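You operate a simulated robot arm through the tools that you are given. There is no shell and no other tool.

Carry out the task below with a simulated two-armed robot. There is one attempt and no reset: what you move stays moved.

## Task
Stop the cabinet, set the next run from the card and restart it.

Only the result counts: the job must be done as asked and must still hold three seconds after the hand-in. Knocking over, shifting, dropping, spilling or breaking anything else fails it.

## Robot
Two 7-joint arms with fingered hands on one trunk that stands fixed in place. Base frame: the origin is at the foot of the trunk, x ahead of it, y to its left, z up. Lengths are in mm, angles in degrees, forces in N, time in s.
The left shoulder is at [22, 92, 1402], the right one opposite. With the tool pointing down near the work surface each hand reaches from about 100 to 360 mm from the base axis, measured 20 degrees to its own side. Payload 2.1 kg a hand.
Tool frame (each hand has its own): the origin (TCP) lies between the finger pads and is the grasp point; the fingertips stand 20 mm ahead of it; z points along the fingers, y is the line along which they close. Largest opening 68 mm; the body of the gripper starts 23 mm behind the TCP. The gripper is a hand of 5 fingers: y runs from the thumb to the fingers, the wrist lies at [-10, -79, -131] in the tool frame, and closing takes about 1.5 s.
Orientation is told as [roll, pitch, yaw] about the base's x, y, z axes, in that order, counted from this pose: with the fingers straight down and the wrist toward the robot, the tool's x, y and z point along [0, 1, 0], [1, 0, 0] and [0, 0, -1] of the base frame.

## Interface
- The arms move only by the tool send_rows. It takes "left_targets", "right_targets" or both (then of equal length, played together; a hand with none holds still); each is a list of rows, each a list of 7 numbers: the shift along the tool's x, y, z in mm, then the turn, a rotation vector about the tool's x, y, z in degrees, then the opening, from 0 (shut) to 1 (fully open). In form: [[tx, ty, tz, ax, ay, az, hand], ...]. A call has 1 to 20 rows; each row shifts and turns the commanded pose from where the row before left it, along the tool's axes as they then stand. Rows are played at 5 a second. More than 50 mm and 8.6 degrees between two rows, or a gripper value outside its range, and nothing of the call is played. A pose out of reach is approached as far as the arm can. The call stops where the force on the tool passes 40 N (or 10 N more than at its start, if that is more) or the arm is blocked; 0.2 s more then pass. The fingers move at their own pace (about 153 mm/s each) and stop on an object; they squeeze with about 31 N. The grip force told is the motor's: it shows also when the fingers shut on nothing. Time passes only in rows, and 0.2 s behind the last, so rows that do not move let the fingers close. The reply holds the time, the measured pose of the TCP, the force on the tool along the base axes, the opening and the grip force, in the units named above and with some noise, with the torque about the TCP (base axes, N m) and any sound that the robot's microphone picked up.
- Cameras (640 x 400 px; columns grow to the right, rows downward): "scene" is now at [95.4, 48.2, 1580.7]; the picture's right is [0.49, -0.87, 0.00], its down [-0.27, -0.15, -0.95] and it looks along [0.83, 0.47, -0.31] (base axes); focal length 214 px, centre (320, 200). "left" rides on the left gripper at [-54, -58, -72] in its tool frame; the picture's right is [-0.57, -0.39, 0.73], its down [0.73, -0.64, 0.23] and it looks along [0.38, 0.66, 0.65] (tool axes); focal length 226 px, centre (320, 200). "right" rides on the right gripper at [54, -58, -72] in its tool frame; the picture's right is [-0.57, 0.39, -0.73], its down [-0.73, -0.64, 0.23] and it looks along [-0.38, 0.66, 0.65] (tool axes); focal length 226 px, centre (320, 200). There is no depth. A picture from a camera that has moved, and an enlarged one, comes with that camera's place and axes in the base frame and with its lens.
- get_image(camera): a new picture of that camera. It takes no simulated time.
- slide_trunk(by): slides the trunk up (or, below 0, down) by that many mm; the arms and the scene camera ride with it, the base frame stays. It gives what a move gives, with no picture.
- grasp_type(shape, hand): the hand has 5 fingers and takes this shape, open, in about a second: jaw (thumb against the fingers, like two jaws); tri (thumb and two fingers); tip (a fingertip pinch); poke (one finger out to press); point (the index stretched); flat (the hand flat); cup (the hand cupped); fist (a fist). The gripper value then closes the fingers along that shape, each until it touches; the sizes above hold for jaw. It gives what a move gives, with no picture.
- head_to(pan, tilt): turns the head with the scene camera to pan (to the left, within 86 degrees either way) and tilt (down, from -29 to 69), counted from straight ahead of the robot. It gives what a move gives.
- zoom(camera, box): a new picture of the part [left, top, right, bottom] of that camera's present view, enlarged. It takes no simulated time.
- job_done(): hands the job in; it is judged then, once.

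Nothing tells you positions but the pictures and the camera data. Unless the task says otherwise, let go and move clear before handing in.

The tools are called after ">>>" as name(argument=value, ...) on one line, values as JSON. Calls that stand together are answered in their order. send_rows: Moves the arms, as the interface text tells. Its arguments: {"type":"object","properties":{"left_targets":{"type":"array","items":{"type":"array","items":{"type":"number"}}},"right_targets":{"type":"array","items":{"type":"array","items":{"type":"number"}}}},"required":[]} The other tools are called the same way: slide_trunk (by) slides the trunk up or down; grasp_type (shape, hand) gives the hand a shape; head_to (pan, tilt) turns the head that bears the scene camera; get_image (camera) takes a picture; zoom (camera, box) takes an enlarged picture of a part of a camera's view; job_done () hands the job in.

At the start:

```text
t: 0.0
left_tcp_pos: [243.8, 340.0, 1455.6]
left_ee_rot: [0.0, 0.0, 0.0]
left_wrist_force: [0.2, 0.1, -0.5]
left_wrist_torque: [-0.01, -0.02, 0.01]
left_width: 68.1
left_finger_force: 0.0
left_shape: jaw
right_tcp_pos: [385.5, 16.7, 1531.0]
right_ee_rot: [0.0, 0.0, 0.1]
right_wrist_force: [-0.1, -0.2, -0.4]
right_wrist_torque: [0.01, 0.0, 0.01]
right_width: 67.8
right_finger_force: 0.0
right_shape: jaw
trunk travel left (down, up): [-641.0, 262.0]
head pan, tilt: [29.6, 18.2]
```

scene: 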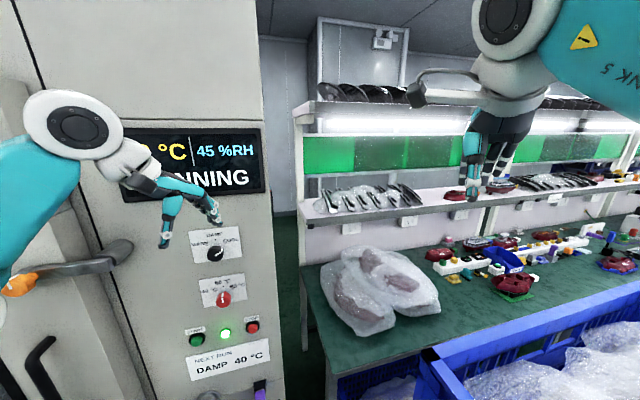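
right: 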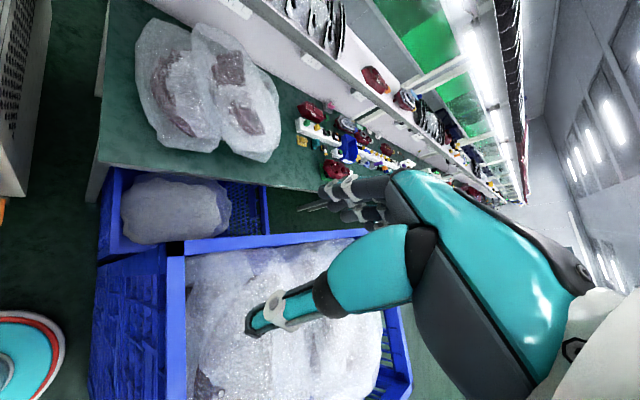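
left: 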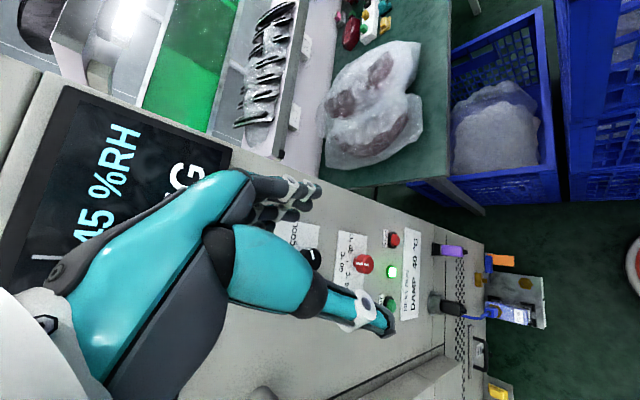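

I see a climate cabinet with a display, a selector, a red knob, two push buttons, a green lamp and a card. I'll take closer looks before moving.

>>> zoom(camera="scene", box=[170, 220, 290, 390])

>>> zoom(camera="scene", box=[110, 110, 290, 230])

>>> zoom(camera="left", box=[260, 190, 440, 340])

```text
2.35 times, centred on (230, 305) of scene
camera zoom: at [95.4, 48.2, 1580.7], right [0.49, -0.87, 0.0], down [-0.27, -0.15, -0.95], along [0.83, 0.47, -0.31], focal length 505 px, centre (532, -47)
```

zoom: 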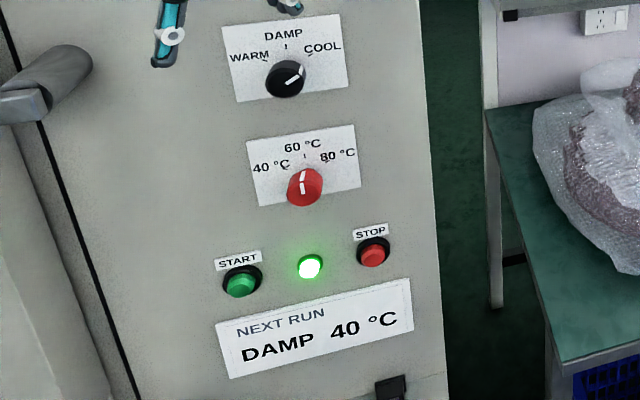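

```text
3.33 times, centred on (200, 170) of scene
camera zoom: at [95.4, 48.2, 1580.7], right [0.49, -0.87, 0.0], down [-0.27, -0.15, -0.95], along [0.83, 0.47, -0.31], focal length 715 px, centre (720, 300)
```

zoom: 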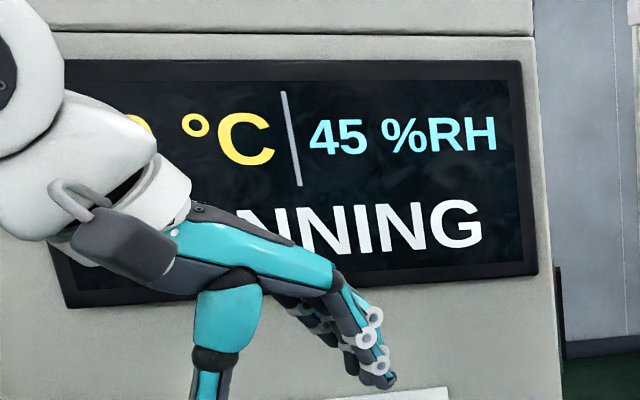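

```text
2.67 times, centred on (350, 265) of left
camera zoom: at [187.0, 285.8, 1526.0], right [-0.39, -0.57, -0.73], down [-0.64, 0.73, -0.23], along [0.66, 0.38, -0.65], focal length 603 px, centre (240, 27)
```

zoom: 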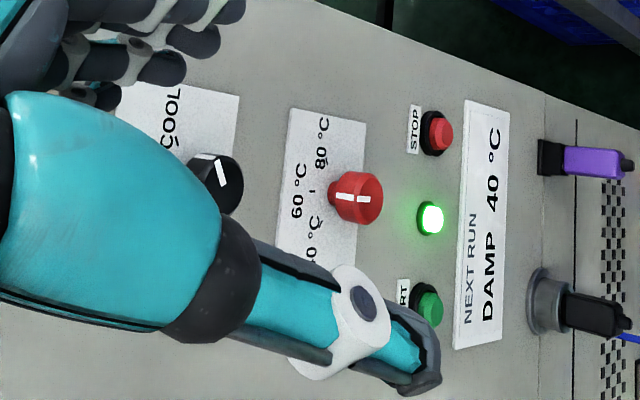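

The card says DAMP and 40 °C; the mode knob stands at COOL and the temperature knob at 60. I'll look around with the head for obstacles before lowering the trunk.

>>> head_to(pan=55, tilt=40)

>>> get_image(camera="scene")

>>> head_to(pan=0, tilt=45)

>>> get_image(camera="scene")

>>> head_to(pan=50, tilt=0)

>>> get_image(camera="scene")

```text
t: 0.9
left_tcp_pos: [245.3, 341.2, 1455.6]
left_ee_rot: [-0.1, 0.0, 0.1]
left_wrist_force: [-0.4, 0.1, -0.3]
left_wrist_torque: [0.03, -0.02, 0.0]
left_width: 67.8
left_finger_force: 0.0
left_shape: jaw
right_tcp_pos: [384.6, 14.7, 1532.0]
right_ee_rot: [0.0, 0.1, 0.1]
right_wrist_force: [-1.4, 0.2, 0.2]
right_wrist_torque: [0.01, 0.03, -0.01]
right_width: 67.7
right_finger_force: 0.1
right_shape: jaw
trunk travel left (down, up): [-641.0, 262.0]
head pan, tilt: [55.0, 40.0]
```

```text
taken
camera scene: at [63.1, 71.8, 1546.5], right [0.82, -0.57, 0.0], down [-0.37, -0.53, -0.77], along [0.44, 0.63, -0.64], focal length 214 px, centre (320, 200)
```

scene: 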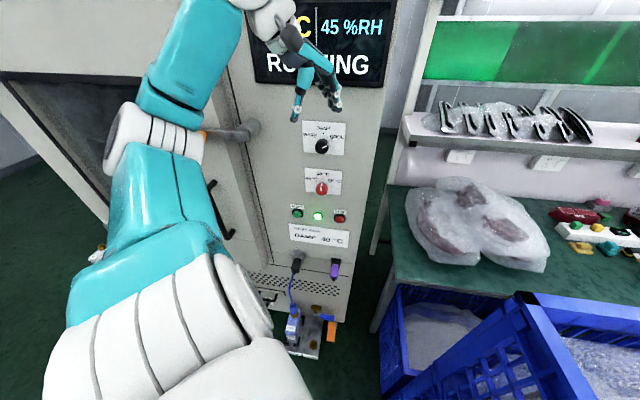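

```text
t: 2.1
left_tcp_pos: [245.8, 340.0, 1455.5]
left_ee_rot: [0.0, 0.0, 0.0]
left_wrist_force: [-0.9, -0.1, 0.5]
left_wrist_torque: [-0.01, -0.03, -0.02]
left_width: 67.6
left_finger_force: 0.1
left_shape: jaw
right_tcp_pos: [385.5, 15.9, 1531.3]
right_ee_rot: [0.0, 0.1, 0.0]
right_wrist_force: [0.0, -0.1, 0.6]
right_wrist_torque: [0.0, 0.0, 0.01]
right_width: 67.8
right_finger_force: 0.1
right_shape: jaw
trunk travel left (down, up): [-641.0, 262.0]
head pan, tilt: [0.0, 45.0]
```

```text
taken
camera scene: at [95.6, 2.2, 1539.2], right [0.0, -1.0, 0.0], down [-0.71, 0.0, -0.71], along [0.71, 0.0, -0.71], focal length 214 px, centre (320, 200)
```

scene: 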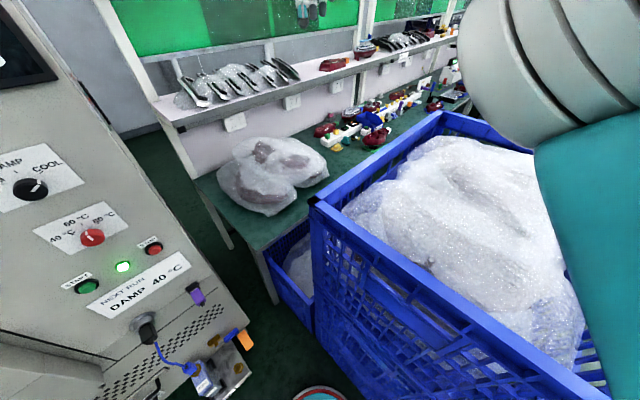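

```text
t: 3.3
left_tcp_pos: [245.6, 340.5, 1455.4]
left_ee_rot: [0.0, 0.0, 0.0]
left_wrist_force: [0.9, -0.6, -0.6]
left_wrist_torque: [0.0, 0.02, 0.01]
left_width: 67.9
left_finger_force: 0.1
left_shape: jaw
right_tcp_pos: [384.9, 14.9, 1532.2]
right_ee_rot: [0.0, 0.1, 0.0]
right_wrist_force: [0.5, -1.1, -0.8]
right_wrist_torque: [0.04, -0.05, 0.02]
right_width: 67.8
right_finger_force: 0.0
right_shape: jaw
trunk travel left (down, up): [-641.0, 262.0]
head pan, tilt: [50.0, 0.0]
```

```text
taken
camera scene: at [72.2, 71.1, 1610.0], right [0.77, -0.64, 0.0], down [0.0, 0.0, -1.0], along [0.64, 0.77, 0.0], focal length 214 px, centre (320, 200)
```

scene: 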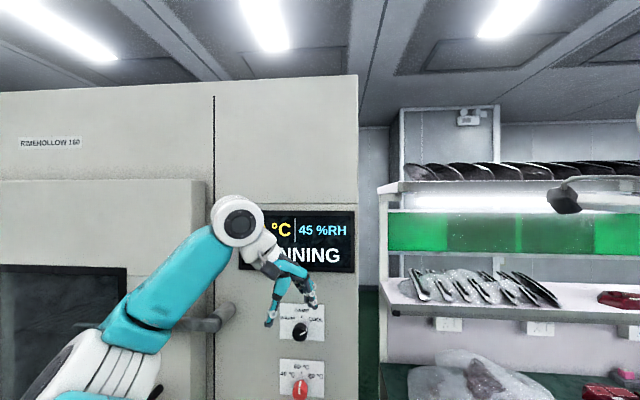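

The panel's inward normal is about (0.64, 0.77, 0), since the view at pan 50 is square to it. Now I check the right arm's surroundings before lowering the trunk.

>>> head_to(pan=-50, tilt=40)

>>> get_image(camera="scene")

>>> head_to(pan=-25, tilt=65)

>>> get_image(camera="scene")

>>> head_to(pan=80, tilt=45)

>>> get_image(camera="scene")

>>> head_to(pan=40, tilt=65)

>>> get_image(camera="scene")

```text
t: 5.1
left_tcp_pos: [246.6, 339.8, 1455.5]
left_ee_rot: [-0.1, 0.0, -0.1]
left_wrist_force: [-0.4, -0.1, -0.5]
left_wrist_torque: [0.0, -0.05, -0.02]
left_width: 67.7
left_finger_force: 0.1
left_shape: jaw
right_tcp_pos: [384.7, 14.8, 1531.4]
right_ee_rot: [0.0, 0.0, 0.2]
right_wrist_force: [1.1, -0.5, 0.2]
right_wrist_torque: [-0.01, -0.01, -0.01]
right_width: 67.8
right_finger_force: 0.0
right_shape: jaw
trunk travel left (down, up): [-641.0, 262.0]
head pan, tilt: [-50.0, 40.0]
```

```text
taken
camera scene: at [69.0, -63.0, 1546.4], right [-0.77, -0.64, 0.0], down [-0.41, 0.49, -0.77], along [0.49, -0.59, -0.64], focal length 214 px, centre (320, 200)
```

scene: 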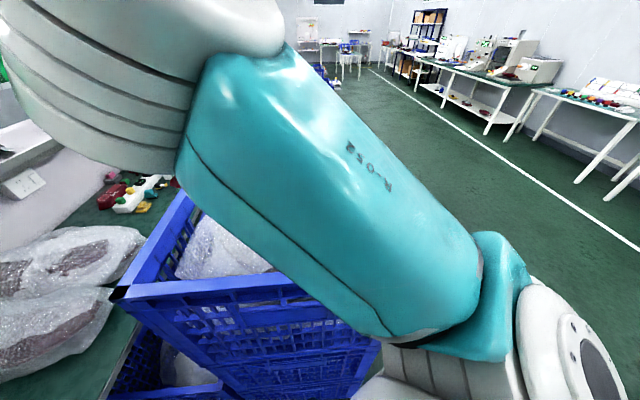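

```text
t: 6.0
left_tcp_pos: [245.2, 339.6, 1455.3]
left_ee_rot: [0.0, 0.1, 0.0]
left_wrist_force: [0.0, -0.3, 0.5]
left_wrist_torque: [0.0, 0.0, 0.0]
left_width: 67.6
left_finger_force: 0.0
left_shape: jaw
right_tcp_pos: [386.3, 17.3, 1531.2]
right_ee_rot: [0.0, 0.0, 0.2]
right_wrist_force: [-0.4, 0.0, -0.3]
right_wrist_torque: [0.02, 0.02, 0.0]
right_width: 67.7
right_finger_force: 0.0
right_shape: jaw
trunk travel left (down, up): [-641.0, 262.0]
head pan, tilt: [-25.0, 65.0]
```

```text
taken
camera scene: at [69.4, -23.6, 1514.2], right [-0.42, -0.91, 0.0], down [-0.82, 0.38, -0.42], along [0.38, -0.18, -0.91], focal length 214 px, centre (320, 200)
```

scene: 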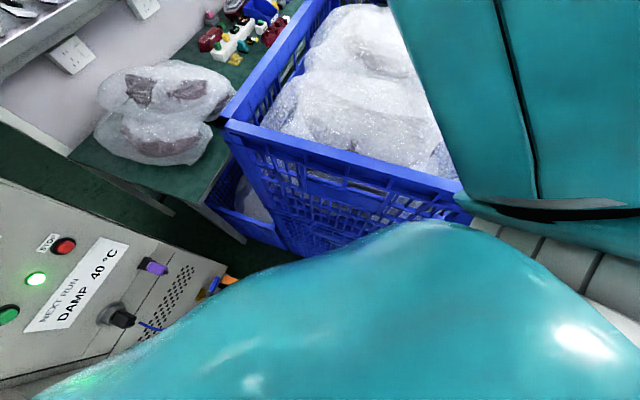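

```text
t: 7.8
left_tcp_pos: [246.0, 340.3, 1455.8]
left_ee_rot: [0.0, 0.1, 0.0]
left_wrist_force: [0.1, -0.8, -0.3]
left_wrist_torque: [0.03, 0.0, 0.02]
left_width: 67.6
left_finger_force: 0.2
left_shape: jaw
right_tcp_pos: [385.3, 15.8, 1532.2]
right_ee_rot: [0.0, 0.0, 0.1]
right_wrist_force: [0.5, 0.1, 0.2]
right_wrist_torque: [0.0, 0.0, 0.0]
right_width: 67.7
right_finger_force: 0.0
right_shape: jaw
trunk travel left (down, up): [-641.0, 262.0]
head pan, tilt: [80.0, 45.0]
```

```text
taken
camera scene: at [28.4, 82.2, 1539.1], right [0.98, -0.17, 0.0], down [-0.12, -0.7, -0.71], along [0.12, 0.7, -0.71], focal length 214 px, centre (320, 200)
```

scene: 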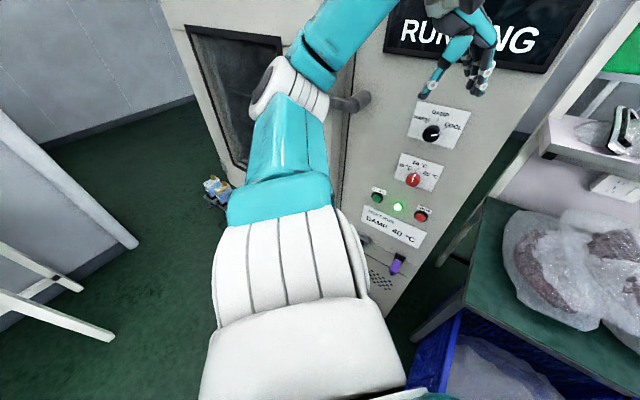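

```text
t: 8.9
left_tcp_pos: [244.7, 339.8, 1455.4]
left_ee_rot: [0.0, 0.0, 0.0]
left_wrist_force: [-0.5, 0.0, 0.8]
left_wrist_torque: [0.01, -0.01, 0.0]
left_width: 67.7
left_finger_force: 0.1
left_shape: jaw
right_tcp_pos: [385.1, 14.8, 1531.9]
right_ee_rot: [0.0, 0.0, 0.0]
right_wrist_force: [-0.5, -0.5, -0.6]
right_wrist_torque: [0.0, 0.03, 0.05]
right_width: 67.7
right_finger_force: 0.0
right_shape: jaw
trunk travel left (down, up): [-641.0, 262.0]
head pan, tilt: [40.0, 65.0]
```

```text
taken
camera scene: at [60.7, 41.2, 1514.1], right [0.64, -0.77, 0.0], down [-0.69, -0.58, -0.42], along [0.32, 0.27, -0.91], focal length 214 px, centre (320, 200)
```

scene: 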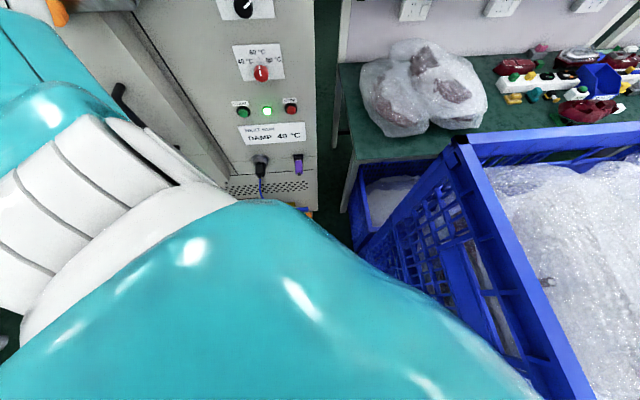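

The right arm is well above the crates and the left arm is about 190 mm off the panel. I draw the right hand back and up a little, then lower the trunk in steps.

>>> send_rows(right_targets=[[0, -20, -20, 0, 0, 0, 1], [0, -20, -20, 0, 0, 0, 1], [0, -20, -10, 0, 0, 0, 1], [0, -20, 0, 0, 0, 0, 1], [0, 0, 0, 0, 0, 0, 1]])

>>> slide_trunk(by=-120)

>>> head_to(pan=0, tilt=50)

>>> get_image(camera="scene")

>>> head_to(pan=50, tilt=20)

>>> get_image(camera="scene")

>>> get_image(camera="left")

```text
t: 10.1
left_tcp_pos: [244.4, 339.8, 1455.9]
left_ee_rot: [0.0, -0.1, 0.0]
left_wrist_force: [0.1, 0.4, 0.0]
left_wrist_torque: [-0.01, -0.01, -0.02]
left_width: 67.7
left_finger_force: 0.0
left_shape: jaw
right_tcp_pos: [306.4, 16.1, 1580.9]
right_ee_rot: [0.0, 0.0, 0.1]
right_wrist_force: [-0.7, 0.8, -0.2]
right_wrist_torque: [-0.04, -0.02, 0.01]
right_width: 67.7
right_finger_force: 0.1
right_shape: jaw
trunk travel left (down, up): [-641.0, 262.0]
head pan, tilt: [40.0, 65.0]
```

```text
t: 11.6
left_tcp_pos: [245.6, 339.1, 1335.4]
left_ee_rot: [0.0, 0.0, 0.1]
left_wrist_force: [-0.1, -0.3, -0.3]
left_wrist_torque: [0.04, 0.01, -0.04]
left_width: 67.6
left_finger_force: 0.1
left_shape: jaw
right_tcp_pos: [304.8, 15.1, 1460.5]
right_ee_rot: [0.0, 0.0, 0.1]
right_wrist_force: [0.9, -0.1, 0.7]
right_wrist_torque: [0.04, 0.03, 0.02]
right_width: 68.0
right_finger_force: 0.1
right_shape: jaw
trunk travel left (down, up): [-521.0, 382.0]
head pan, tilt: [40.0, 65.0]
```

```text
t: 12.6
left_tcp_pos: [244.9, 339.9, 1334.8]
left_ee_rot: [0.0, 0.1, 0.0]
left_wrist_force: [-0.2, -0.3, -0.3]
left_wrist_torque: [0.0, -0.01, 0.0]
left_width: 67.9
left_finger_force: 0.1
left_shape: jaw
right_tcp_pos: [305.2, 15.7, 1460.7]
right_ee_rot: [0.1, 0.0, 0.1]
right_wrist_force: [0.5, 0.0, 0.1]
right_wrist_torque: [-0.02, -0.02, -0.03]
right_width: 67.7
right_finger_force: 0.0
right_shape: jaw
trunk travel left (down, up): [-521.0, 382.0]
head pan, tilt: [0.0, 50.0]
```

```text
taken
camera scene: at [97.0, 2.2, 1412.0], right [0.0, -1.0, 0.0], down [-0.77, 0.0, -0.64], along [0.64, 0.0, -0.77], focal length 214 px, centre (320, 200)
```

scene: 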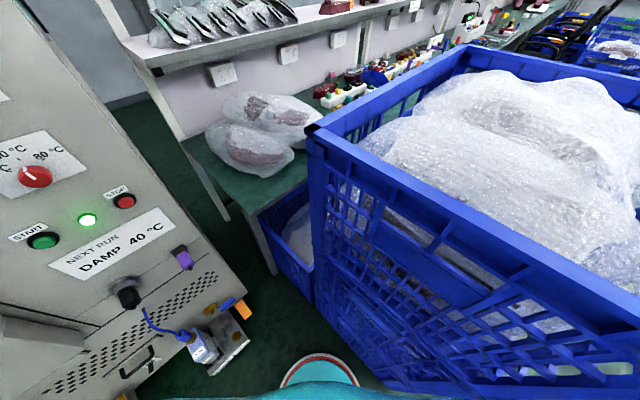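

```text
t: 13.8
left_tcp_pos: [245.6, 341.0, 1335.4]
left_ee_rot: [0.0, 0.0, -0.1]
left_wrist_force: [0.1, -0.4, 0.8]
left_wrist_torque: [0.0, 0.02, -0.02]
left_width: 67.6
left_finger_force: 0.1
left_shape: jaw
right_tcp_pos: [304.5, 14.7, 1461.2]
right_ee_rot: [0.1, 0.0, 0.1]
right_wrist_force: [-0.8, 0.5, -0.1]
right_wrist_torque: [-0.01, -0.03, 0.03]
right_width: 67.6
right_finger_force: 0.1
right_shape: jaw
trunk travel left (down, up): [-521.0, 382.0]
head pan, tilt: [50.0, 20.0]
```

```text
taken
camera scene: at [79.9, 73.4, 1457.5], right [0.77, -0.64, 0.0], down [-0.22, -0.26, -0.94], along [0.6, 0.72, -0.34], focal length 214 px, centre (320, 200)
```

scene: 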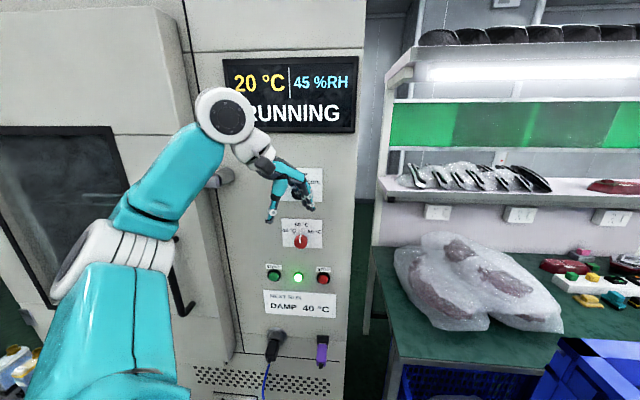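

```text
taken
camera left: at [187.0, 285.8, 1406.0], right [-0.39, -0.57, -0.73], down [-0.64, 0.73, -0.23], along [0.66, 0.38, -0.65], focal length 226 px, centre (320, 200)
```

left: 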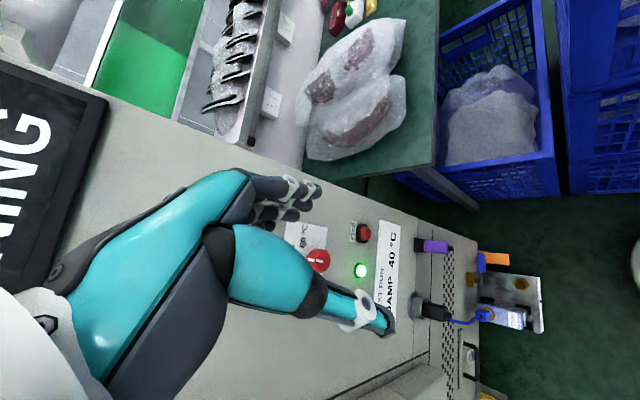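

The lowering is clear of everything so far. I lower further and take enlarged views for accurate triangulation of the controls.

>>> zoom(camera="scene", box=[240, 160, 360, 340])

>>> slide_trunk(by=-130)

>>> get_image(camera="scene")

>>> zoom(camera="scene", box=[240, 80, 360, 260])

>>> get_image(camera="left")

```text
2.22 times, centred on (300, 250) of scene
camera zoom: at [79.9, 73.4, 1457.5], right [0.77, -0.64, 0.0], down [-0.22, -0.26, -0.94], along [0.6, 0.72, -0.34], focal length 477 px, centre (364, 89)
```

zoom: 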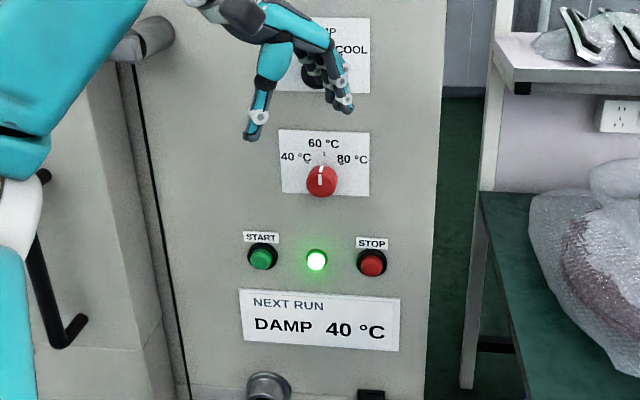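

```text
t: 15.4
left_tcp_pos: [245.1, 340.5, 1206.9]
left_ee_rot: [0.0, 0.0, -0.1]
left_wrist_force: [0.0, 0.2, -1.2]
left_wrist_torque: [-0.01, 0.01, 0.01]
left_width: 67.7
left_finger_force: 0.1
left_shape: jaw
right_tcp_pos: [304.6, 15.7, 1331.0]
right_ee_rot: [0.0, 0.0, 0.0]
right_wrist_force: [0.1, -0.2, 0.1]
right_wrist_torque: [-0.06, -0.04, 0.01]
right_width: 67.7
right_finger_force: 0.0
right_shape: jaw
trunk travel left (down, up): [-391.0, 512.0]
head pan, tilt: [50.0, 20.0]
```

```text
taken
camera scene: at [91.6, 73.4, 1327.1], right [0.77, -0.64, 0.0], down [-0.22, -0.26, -0.94], along [0.6, 0.72, -0.34], focal length 214 px, centre (320, 200)
```

scene: 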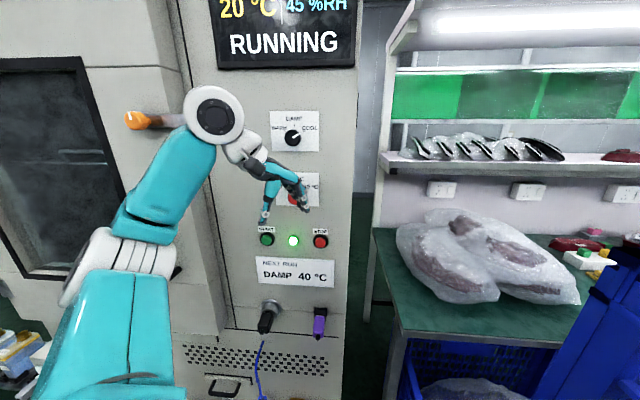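

```text
2.22 times, centred on (300, 170) of scene
camera zoom: at [91.6, 73.4, 1327.1], right [0.77, -0.64, 0.0], down [-0.22, -0.26, -0.94], along [0.6, 0.72, -0.34], focal length 477 px, centre (364, 267)
```

zoom: 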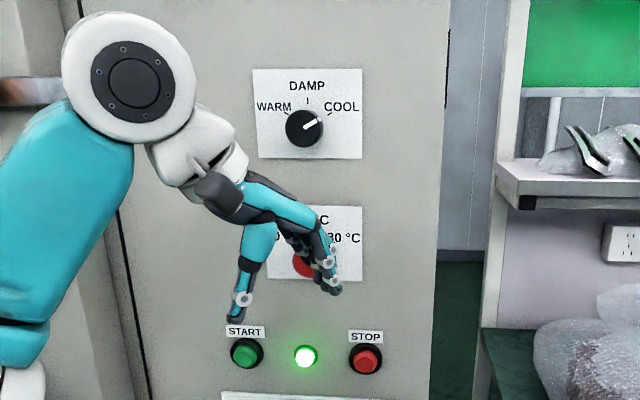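

```text
taken
camera left: at [186.9, 285.7, 1276.0], right [-0.39, -0.57, -0.73], down [-0.64, 0.73, -0.23], along [0.66, 0.38, -0.65], focal length 226 px, centre (320, 200)
```

left: 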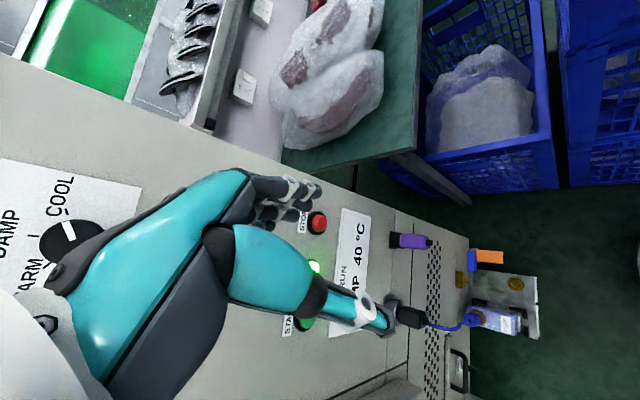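

Triangulated: STOP ≈ (420, 462, 1024), START ≈ (314, 564, 1024), temperature knob ≈ (365, 494, 1154), mode knob ≈ (366, 493, 1294), with the panel's inward normal at about 45°. I move the left hand outward and turn it to point at the panel.

>>> send_rows(left_targets=[[27, 15, 0, 0, 0, 0, 1], [27, 15, 0, 0, 0, 0, 1], [26, 15, 0, 0, 0, 0, 1], [0, 0, 0, -8.2, 0, 0, 1], [0, 0, 0, -8.2, 0, 0, 1], [0, 0, 0, -8.2, 0, 0, 1], [0, 0, 0, -8.2, 0, 0, 1], [0, 0, 0, -8.2, 0, 0, 1], [0, 0, 0, -8.2, 0, 0, 1], [0, 0, 0, -8.2, 0, 0, 1], [0, 0, 0, -8.2, 0, 0, 1], [0, 0, 0, -8.2, 0, 0, 1], [0, 0, 0, -8.2, 0, 0, 1], [0, 0, 0, -8.0, 0, 0, 1], [0, 0, 0, 0, 0, 0, 1]])

>>> get_image(camera="scene")

```text
t: 18.6
left_tcp_pos: [289.9, 420.3, 1204.9]
left_ee_rot: [-159.5, -89.9, 159.6]
left_wrist_force: [-0.6, -0.1, 0.3]
left_wrist_torque: [0.0, 0.02, -0.01]
left_width: 67.6
left_finger_force: 0.1
left_shape: jaw
right_tcp_pos: [304.5, 16.0, 1331.5]
right_ee_rot: [0.0, 0.0, 0.2]
right_wrist_force: [0.4, 0.6, -0.1]
right_wrist_torque: [-0.02, -0.03, -0.01]
right_width: 68.2
right_finger_force: 0.3
right_shape: jaw
trunk travel left (down, up): [-391.0, 512.0]
head pan, tilt: [50.0, 20.0]
```

```text
taken
camera scene: at [91.8, 73.4, 1327.0], right [0.77, -0.64, 0.0], down [-0.22, -0.26, -0.94], along [0.6, 0.72, -0.34], focal length 214 px, centre (320, 200)
```

scene: 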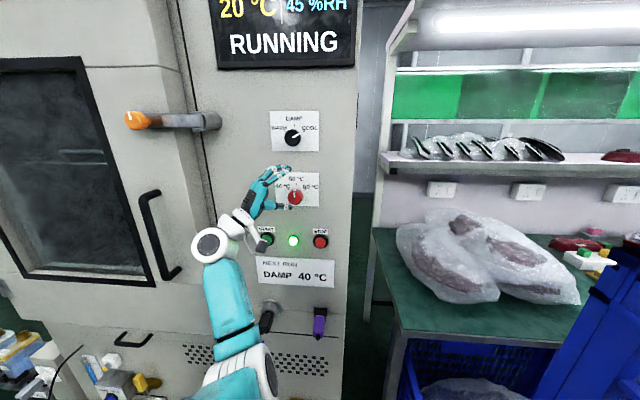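

Good: the hand now points forward. I yaw it 45° to face the panel and take the poke shape.

>>> send_rows(left_targets=[[0, 0, 0, 0, 7.5, 0, 1], [0, 0, 0, 0, 7.5, 0, 1], [0, 0, 0, 0, 7.5, 0, 1], [0, 0, 0, 0, 7.5, 0, 1], [0, 0, 0, 0, 7.5, 0, 1], [0, 0, 0, 0, 7.5, 0, 1], [0, 0, 0, 0, 0, 0, 1]])

>>> grasp_type(shape="poke", hand="left")

>>> get_image(camera="scene")

>>> get_image(camera="left")

```text
t: 20.2
left_tcp_pos: [290.7, 419.2, 1205.3]
left_ee_rot: [-148.5, -90.0, -166.3]
left_wrist_force: [-0.1, 0.3, -0.3]
left_wrist_torque: [0.01, 0.02, 0.04]
left_width: 67.7
left_finger_force: 0.1
left_shape: jaw
right_tcp_pos: [305.8, 15.7, 1330.6]
right_ee_rot: [0.1, -0.1, 0.1]
right_wrist_force: [0.6, -0.8, -0.2]
right_wrist_torque: [-0.03, 0.01, -0.01]
right_width: 67.7
right_finger_force: 0.0
right_shape: jaw
trunk travel left (down, up): [-391.0, 512.0]
head pan, tilt: [50.0, 20.0]
```

```text
t: 21.1
left_tcp_pos: [291.1, 419.4, 1205.3]
left_ee_rot: [25.0, -90.0, 20.0]
left_wrist_force: [0.2, -0.2, 0.2]
left_wrist_torque: [0.03, -0.01, 0.0]
left_width: 0.0
left_finger_force: 0.0
left_shape: poke
right_tcp_pos: [305.5, 15.7, 1331.8]
right_ee_rot: [0.0, 0.0, 0.2]
right_wrist_force: [-0.3, 0.2, -0.2]
right_wrist_torque: [-0.02, 0.0, 0.01]
right_width: 67.7
right_finger_force: 0.0
right_shape: jaw
trunk travel left (down, up): [-391.0, 512.0]
head pan, tilt: [50.0, 20.0]
```

```text
taken
camera scene: at [91.8, 73.4, 1327.0], right [0.77, -0.64, 0.0], down [-0.22, -0.26, -0.94], along [0.6, 0.72, -0.34], focal length 214 px, centre (320, 200)
```

scene: 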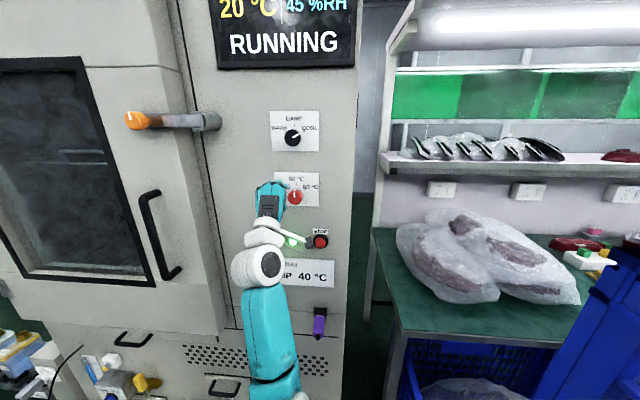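

```text
taken
camera left: at [277.9, 330.8, 1145.6], right [0.91, 0.11, -0.39], down [-0.36, 0.68, -0.64], along [0.19, 0.72, 0.66], focal length 226 px, centre (320, 200)
```

left: 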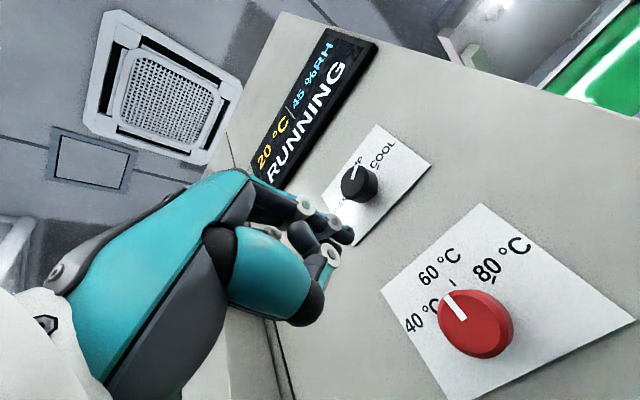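

The hand is facing the panel in the poke shape. I look closer at where the poking fingertip is.

>>> zoom(camera="left", box=[180, 140, 380, 340])

>>> zoom(camera="scene", box=[220, 150, 340, 290])

```text
2.00 times, centred on (280, 240) of left
camera zoom: at [277.9, 330.8, 1145.6], right [0.91, 0.11, -0.39], down [-0.36, 0.68, -0.64], along [0.19, 0.72, 0.66], focal length 452 px, centre (400, 120)
```

zoom: 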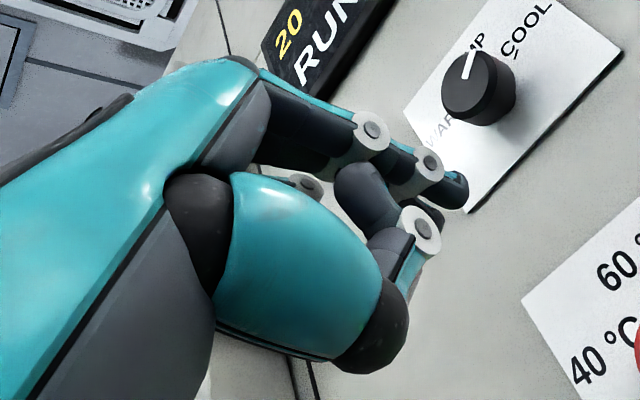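

```text
2.86 times, centred on (280, 220) of scene
camera zoom: at [91.8, 73.4, 1327.0], right [0.77, -0.64, 0.0], down [-0.22, -0.26, -0.94], along [0.6, 0.72, -0.34], focal length 613 px, centre (434, 143)
```

zoom: 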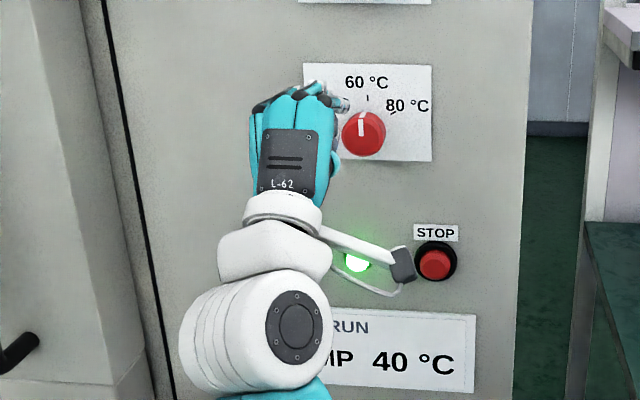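

The poking fingertip looks to be about 25 mm ahead of the TCP. I'll bring it down in front of STOP, stop short and compare in the wrist picture.

>>> send_rows(left_targets=[[-7.65, -23, 0, 0, 0, 0, 1], [-7.65, -23, 0, 0, 0, 0, 1], [-7.65, -23, 0, 0, 0, 0, 1], [-7.65, -23, 0, 0, 0, 0, 1], [-7.65, -23, 0, 0, 0, 0, 1], [-7.65, -23, 0, 0, 0, 0, 1], [-7.65, -23, 0, 0, 0, 0, 1], [-7.65, -23, 0, 0, 0, 0, 1], [0, 0, 20, 0, 0, 0, 1], [0, 0, 20, 0, 0, 0, 1], [0, 0, 10, 0, 0, 0, 1], [0, 0, 0, 0, 0, 0, 1]])

>>> get_image(camera="scene")

>>> get_image(camera="left")

>>> zoom(camera="left", box=[260, 150, 460, 350])

```text
t: 23.7
left_tcp_pos: [369.1, 413.1, 1021.0]
left_ee_rot: [154.8, -90.0, -109.8]
left_wrist_force: [0.1, 0.0, 0.4]
left_wrist_torque: [0.0, -0.02, 0.0]
left_width: 0.0
left_finger_force: 0.1
left_shape: poke
right_tcp_pos: [305.7, 16.1, 1331.6]
right_ee_rot: [0.0, 0.0, 0.1]
right_wrist_force: [-0.3, -0.4, -1.1]
right_wrist_torque: [0.0, 0.0, -0.03]
right_width: 67.6
right_finger_force: 0.0
right_shape: jaw
trunk travel left (down, up): [-391.0, 512.0]
head pan, tilt: [50.0, 20.0]
```

```text
taken
camera scene: at [91.8, 73.4, 1327.0], right [0.77, -0.64, 0.0], down [-0.22, -0.26, -0.94], along [0.6, 0.72, -0.34], focal length 214 px, centre (320, 200)
```

scene: 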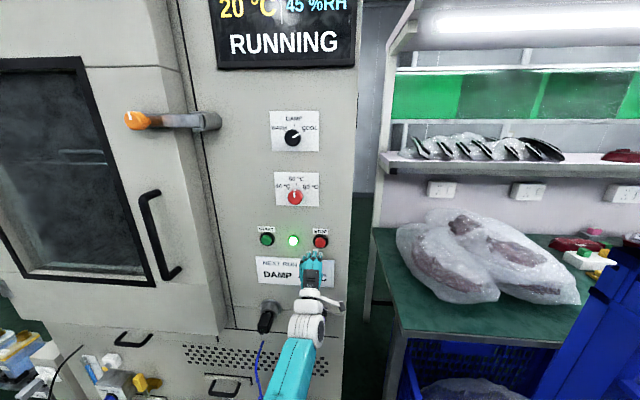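

```text
taken
camera left: at [357.1, 323.1, 961.5], right [0.92, 0.11, -0.39], down [-0.36, 0.68, -0.64], along [0.19, 0.72, 0.66], focal length 226 px, centre (320, 200)
```

left: 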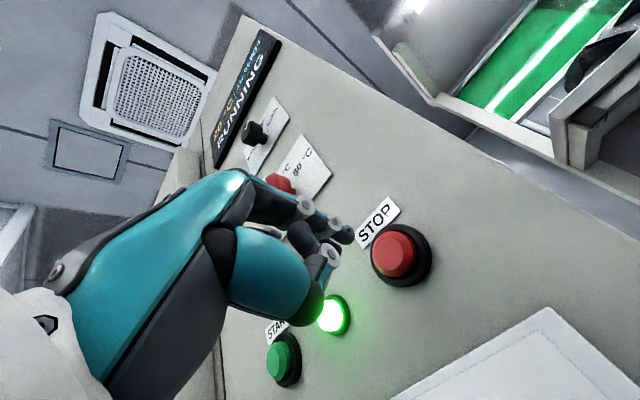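

```text
2.00 times, centred on (360, 250) of left
camera zoom: at [357.1, 323.1, 961.5], right [0.92, 0.11, -0.39], down [-0.36, 0.68, -0.64], along [0.19, 0.72, 0.66], focal length 452 px, centre (240, 100)
```

zoom: 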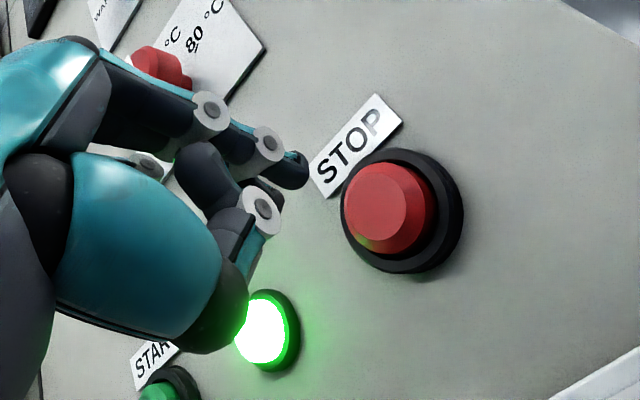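

STOP's front lies about 47 mm ahead of the fingertip, a few mm to the left. I correct and close in before pressing.

>>> send_rows(left_targets=[[6, -1, 10, 0, 0, 0, 1], [0, 0, 12, 0, 0, 0, 1], [0, 0, 10, 0, 0, 0, 1], [0, 0, 0, 0, 0, 0, 1]])

>>> zoom(camera="left", box=[260, 150, 460, 350])

>>> zoom(camera="scene", box=[240, 200, 360, 340])

```text
t: 24.7
left_tcp_pos: [387.4, 438.3, 1021.3]
left_ee_rot: [75.6, -90.0, -30.5]
left_wrist_force: [0.4, 0.0, 0.5]
left_wrist_torque: [0.02, 0.01, -0.02]
left_width: 0.0
left_finger_force: 0.0
left_shape: poke
right_tcp_pos: [304.8, 16.3, 1331.9]
right_ee_rot: [0.0, 0.0, 0.1]
right_wrist_force: [-1.0, -0.3, -0.1]
right_wrist_torque: [-0.03, -0.02, 0.02]
right_width: 67.7
right_finger_force: 0.0
right_shape: jaw
trunk travel left (down, up): [-391.0, 512.0]
head pan, tilt: [50.0, 20.0]
```

```text
2.00 times, centred on (360, 250) of left
camera zoom: at [375.5, 349.3, 960.8], right [0.91, 0.11, -0.39], down [-0.36, 0.68, -0.64], along [0.19, 0.72, 0.66], focal length 452 px, centre (240, 100)
```

zoom: 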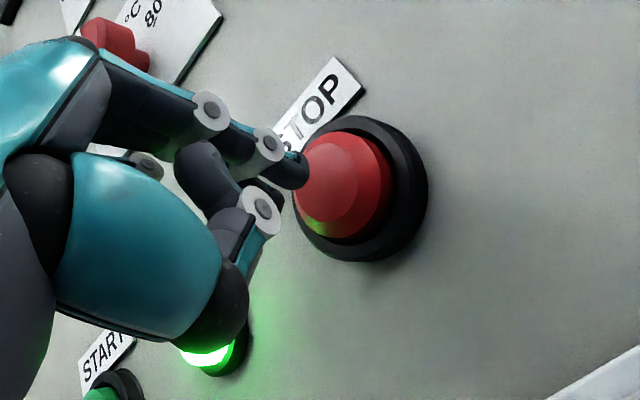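

```text
2.86 times, centred on (300, 270) of scene
camera zoom: at [91.8, 73.4, 1327.0], right [0.77, -0.64, 0.0], down [-0.22, -0.26, -0.94], along [0.6, 0.72, -0.34], focal length 613 px, centre (377, 0)
```

zoom: 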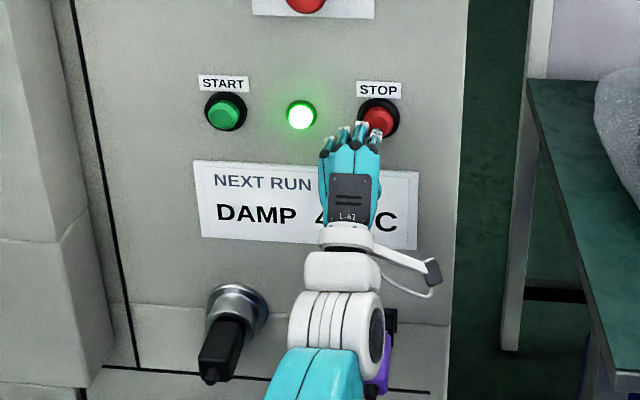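

The fingertip is lined up about 15 mm ahead of STOP's face. I press in small steps.

>>> send_rows(left_targets=[[-1, 0, 4, 0, 0, 0, 1], [0, 0, 4, 0, 0, 0, 1], [0, 0, 4, 0, 0, 0, 1], [0, 0, 3, 0, 0, 0, 1], [0, 0, 3, 0, 0, 0, 1]])

>>> zoom(camera="left", box=[260, 150, 460, 350])

>>> get_image(camera="scene")

```text
t: 25.9
left_tcp_pos: [400.6, 448.8, 1022.1]
left_ee_rot: [160.9, -89.9, -115.8]
left_wrist_force: [-11.8, -13.4, -0.1]
left_wrist_torque: [-0.01, 0.03, 0.02]
left_width: 0.0
left_finger_force: 0.0
left_shape: poke
right_tcp_pos: [304.0, 12.6, 1330.3]
right_ee_rot: [0.1, 0.0, 0.1]
right_wrist_force: [0.4, 0.0, -0.3]
right_wrist_torque: [0.0, 0.0, -0.01]
right_width: 67.8
right_finger_force: 0.1
right_shape: jaw
trunk travel left (down, up): [-391.0, 512.0]
head pan, tilt: [50.0, 20.0]
heard: click
```

```text
2.00 times, centred on (360, 250) of left
camera zoom: at [387.5, 360.0, 961.9], right [0.92, 0.12, -0.39], down [-0.36, 0.68, -0.64], along [0.19, 0.72, 0.67], focal length 452 px, centre (240, 100)
```

zoom: 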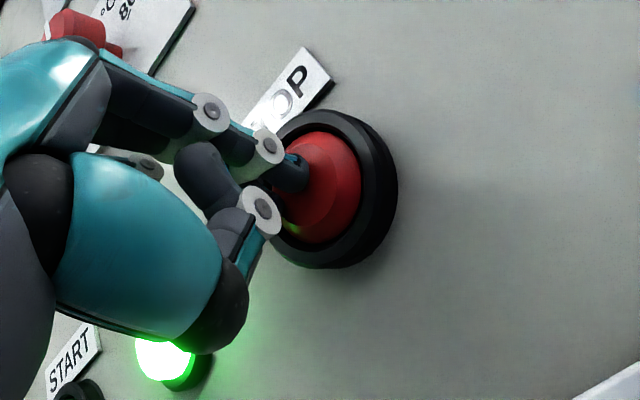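

```text
taken
camera scene: at [90.1, 71.3, 1327.2], right [0.77, -0.64, 0.0], down [-0.22, -0.26, -0.94], along [0.6, 0.72, -0.34], focal length 214 px, centre (320, 200)
```

scene: 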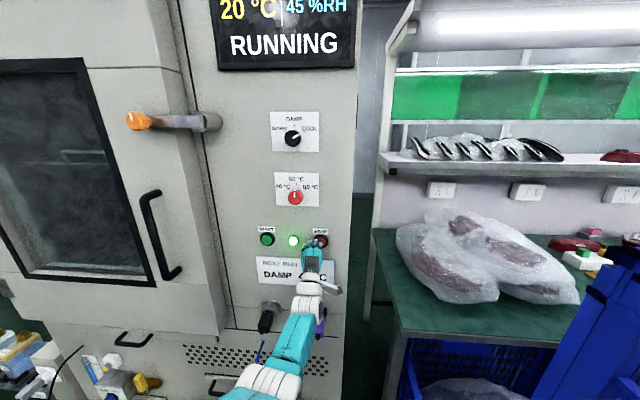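

A click was heard but the display still says RUNNING. I release and look again.

>>> send_rows(left_targets=[[0, 0, 0, 0, 0, 0, 1], [0, 0, 0, 0, 0, 0, 1], [0, 0, 0, 0, 0, 0, 1]])

>>> get_image(camera="scene")

>>> send_rows(left_targets=[[0, 0, -10, 0, 0, 0, 1], [0, 0, -10, 0, 0, 0, 1], [0, 0, 0, 0, 0, 0, 1], [0, 0, 0, 0, 0, 0, 1]])

>>> get_image(camera="scene")

>>> zoom(camera="left", box=[260, 150, 460, 350])

```text
t: 26.7
left_tcp_pos: [401.2, 449.2, 1021.6]
left_ee_rot: [164.6, -89.9, -119.6]
left_wrist_force: [-11.7, -14.1, -2.1]
left_wrist_torque: [-0.04, 0.02, 0.01]
left_width: 0.2
left_finger_force: 0.1
left_shape: poke
right_tcp_pos: [303.2, 14.0, 1332.5]
right_ee_rot: [0.1, 0.1, 0.1]
right_wrist_force: [-0.7, -0.4, 0.0]
right_wrist_torque: [0.03, -0.03, 0.01]
right_width: 67.6
right_finger_force: 0.0
right_shape: jaw
trunk travel left (down, up): [-391.0, 512.0]
head pan, tilt: [50.0, 20.0]
```

```text
taken
camera scene: at [90.1, 71.1, 1327.2], right [0.77, -0.64, 0.0], down [-0.22, -0.26, -0.94], along [0.6, 0.72, -0.34], focal length 214 px, centre (320, 200)
```

scene: 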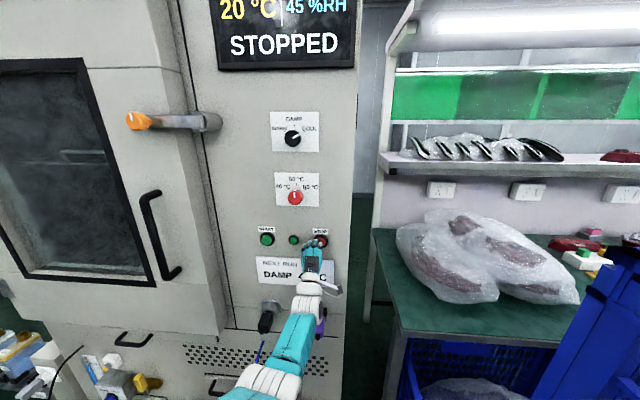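

```text
t: 27.7
left_tcp_pos: [386.9, 436.0, 1020.2]
left_ee_rot: [3.4, -90.0, 41.7]
left_wrist_force: [-0.3, 0.1, 0.5]
left_wrist_torque: [0.0, 0.01, -0.01]
left_width: 0.2
left_finger_force: 0.0
left_shape: poke
right_tcp_pos: [306.1, 15.1, 1330.9]
right_ee_rot: [0.0, 0.0, 0.0]
right_wrist_force: [0.1, 0.1, 0.7]
right_wrist_torque: [0.03, 0.0, 0.03]
right_width: 67.6
right_finger_force: 0.1
right_shape: jaw
trunk travel left (down, up): [-391.0, 512.0]
head pan, tilt: [50.0, 20.0]
```

```text
taken
camera scene: at [91.9, 73.4, 1327.0], right [0.77, -0.64, 0.0], down [-0.22, -0.26, -0.94], along [0.6, 0.72, -0.34], focal length 214 px, centre (320, 200)
```

scene: 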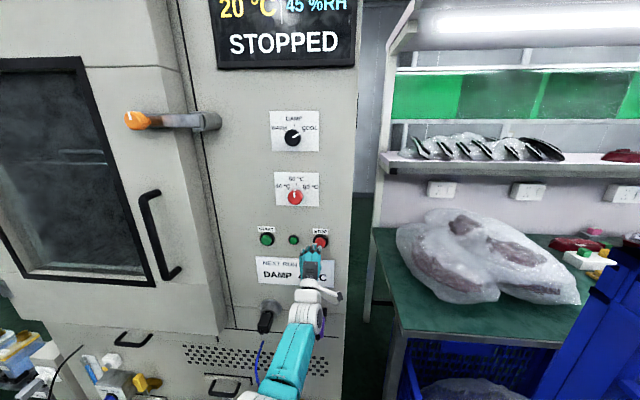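

```text
2.00 times, centred on (360, 250) of left
camera zoom: at [373.8, 347.2, 960.8], right [0.91, 0.11, -0.39], down [-0.36, 0.68, -0.64], along [0.19, 0.72, 0.66], focal length 452 px, centre (240, 100)
```

zoom: 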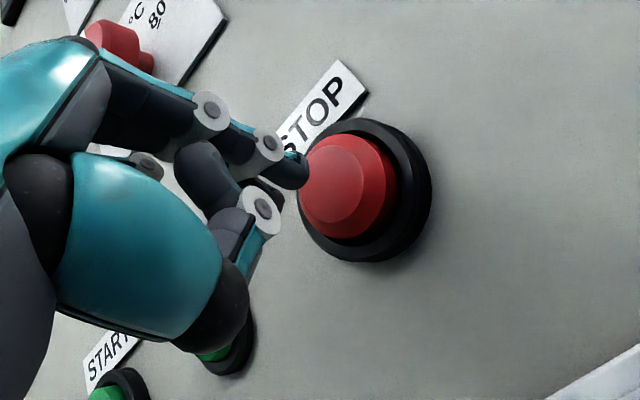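

The display shows STOPPED. Next I retreat, rise in front of the temperature knob, and take the jaw shape.

>>> send_rows(left_targets=[[0, 0, -22, 0, 0, 0, 1], [0, 0, -20, 0, 0, 0, 1], [0, 0, -20, 0, 0, 0, 1], [12, 27, 0, 0, 0, 0, 1], [12, 27, 0, 0, 0, 0, 1], [12, 27, 0, 0, 0, 0, 1], [11, 27, 0, 0, 0, 0, 1], [11, 27, 0, 0, 0, 0, 1], [0, 0, 0, 0, 0, 0, 1]])

>>> grasp_type(shape="jaw", hand="left")

>>> send_rows(left_targets=[[0, 0, 0, 0, 0, 7, 1], [0, 0, 0, 0, 0, 7, 1], [0, 0, 0, 0, 0, 6, 1], [0, 0, 0, 0, 0, 0, 1]])

>>> get_image(camera="left")

>>> get_image(camera="scene")

```text
t: 29.7
left_tcp_pos: [301.7, 432.6, 1155.1]
left_ee_rot: [-53.4, -90.1, 98.6]
left_wrist_force: [-0.2, -0.8, 0.3]
left_wrist_torque: [-0.01, -0.01, 0.02]
left_width: 0.3
left_finger_force: 0.1
left_shape: poke
right_tcp_pos: [305.4, 15.8, 1331.6]
right_ee_rot: [0.0, 0.0, 0.1]
right_wrist_force: [0.3, -0.9, -0.2]
right_wrist_torque: [0.04, 0.04, 0.0]
right_width: 67.7
right_finger_force: 0.1
right_shape: jaw
trunk travel left (down, up): [-391.0, 512.0]
head pan, tilt: [50.0, 20.0]
```

```text
t: 30.6
left_tcp_pos: [302.6, 432.8, 1155.1]
left_ee_rot: [-9.7, -89.8, 54.8]
left_wrist_force: [-0.9, 0.1, 0.8]
left_wrist_torque: [-0.03, -0.02, -0.03]
left_width: 67.7
left_finger_force: 0.0
left_shape: jaw
right_tcp_pos: [304.6, 15.5, 1331.6]
right_ee_rot: [0.0, 0.0, 0.1]
right_wrist_force: [0.1, -0.1, -0.2]
right_wrist_torque: [-0.02, -0.05, 0.02]
right_width: 67.9
right_finger_force: 0.0
right_shape: jaw
trunk travel left (down, up): [-391.0, 512.0]
head pan, tilt: [50.0, 20.0]
```

```text
t: 31.6
left_tcp_pos: [301.6, 433.5, 1154.2]
left_ee_rot: [90.0, -69.9, -44.8]
left_wrist_force: [0.8, -0.3, 0.2]
left_wrist_torque: [0.0, 0.0, 0.0]
left_width: 67.8
left_finger_force: 0.1
left_shape: jaw
right_tcp_pos: [305.1, 16.4, 1332.0]
right_ee_rot: [-0.1, 0.0, 0.2]
right_wrist_force: [-0.4, -0.5, 1.2]
right_wrist_torque: [0.02, 0.0, 0.01]
right_width: 67.8
right_finger_force: 0.0
right_shape: jaw
trunk travel left (down, up): [-391.0, 512.0]
head pan, tilt: [50.0, 20.0]
```

```text
taken
camera left: at [272.8, 360.6, 1080.3], right [0.8, 0.23, -0.56], down [-0.48, 0.8, -0.35], along [0.37, 0.55, 0.75], focal length 226 px, centre (320, 200)
```

left: 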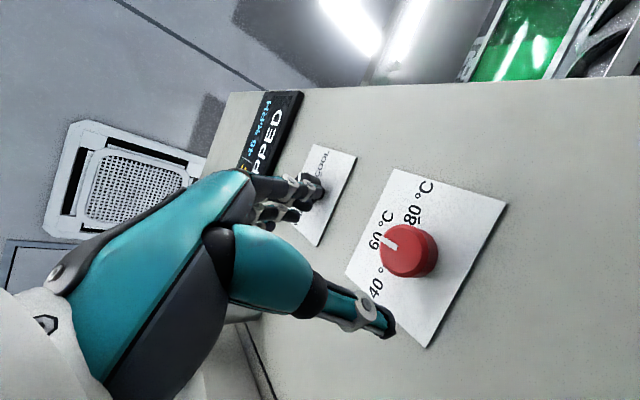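

```text
taken
camera scene: at [91.7, 73.4, 1327.0], right [0.77, -0.64, 0.0], down [-0.22, -0.26, -0.94], along [0.6, 0.72, -0.34], focal length 214 px, centre (320, 200)
```

scene: 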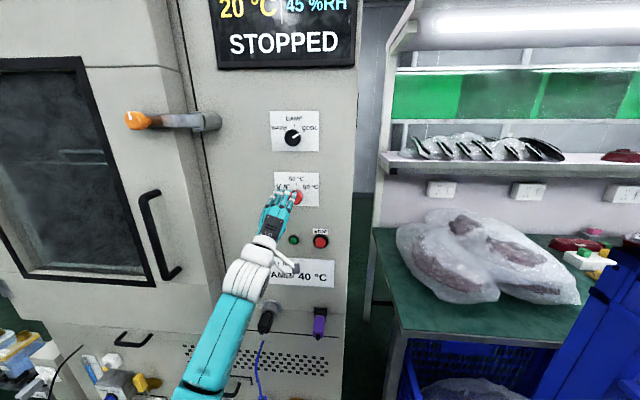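

The open jaw is roughly in front of the temperature knob. I zoom to measure the knob relative to the hand.

>>> zoom(camera="left", box=[260, 150, 460, 350])

>>> zoom(camera="scene", box=[240, 150, 340, 270])

```text
2.00 times, centred on (360, 250) of left
camera zoom: at [272.8, 360.6, 1080.3], right [0.8, 0.23, -0.56], down [-0.48, 0.8, -0.35], along [0.37, 0.55, 0.75], focal length 452 px, centre (240, 100)
```

zoom: 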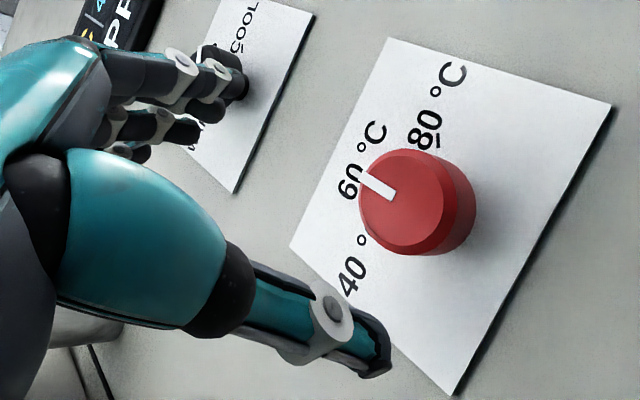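

```text
3.33 times, centred on (290, 210) of scene
camera zoom: at [91.7, 73.4, 1327.0], right [0.77, -0.64, 0.0], down [-0.22, -0.26, -0.94], along [0.6, 0.72, -0.34], focal length 715 px, centre (420, 167)
```

zoom: 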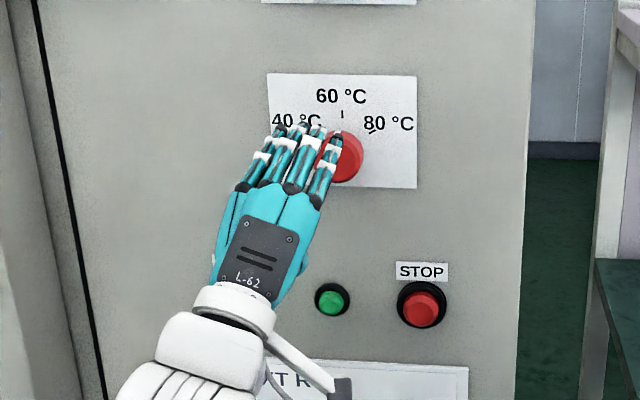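

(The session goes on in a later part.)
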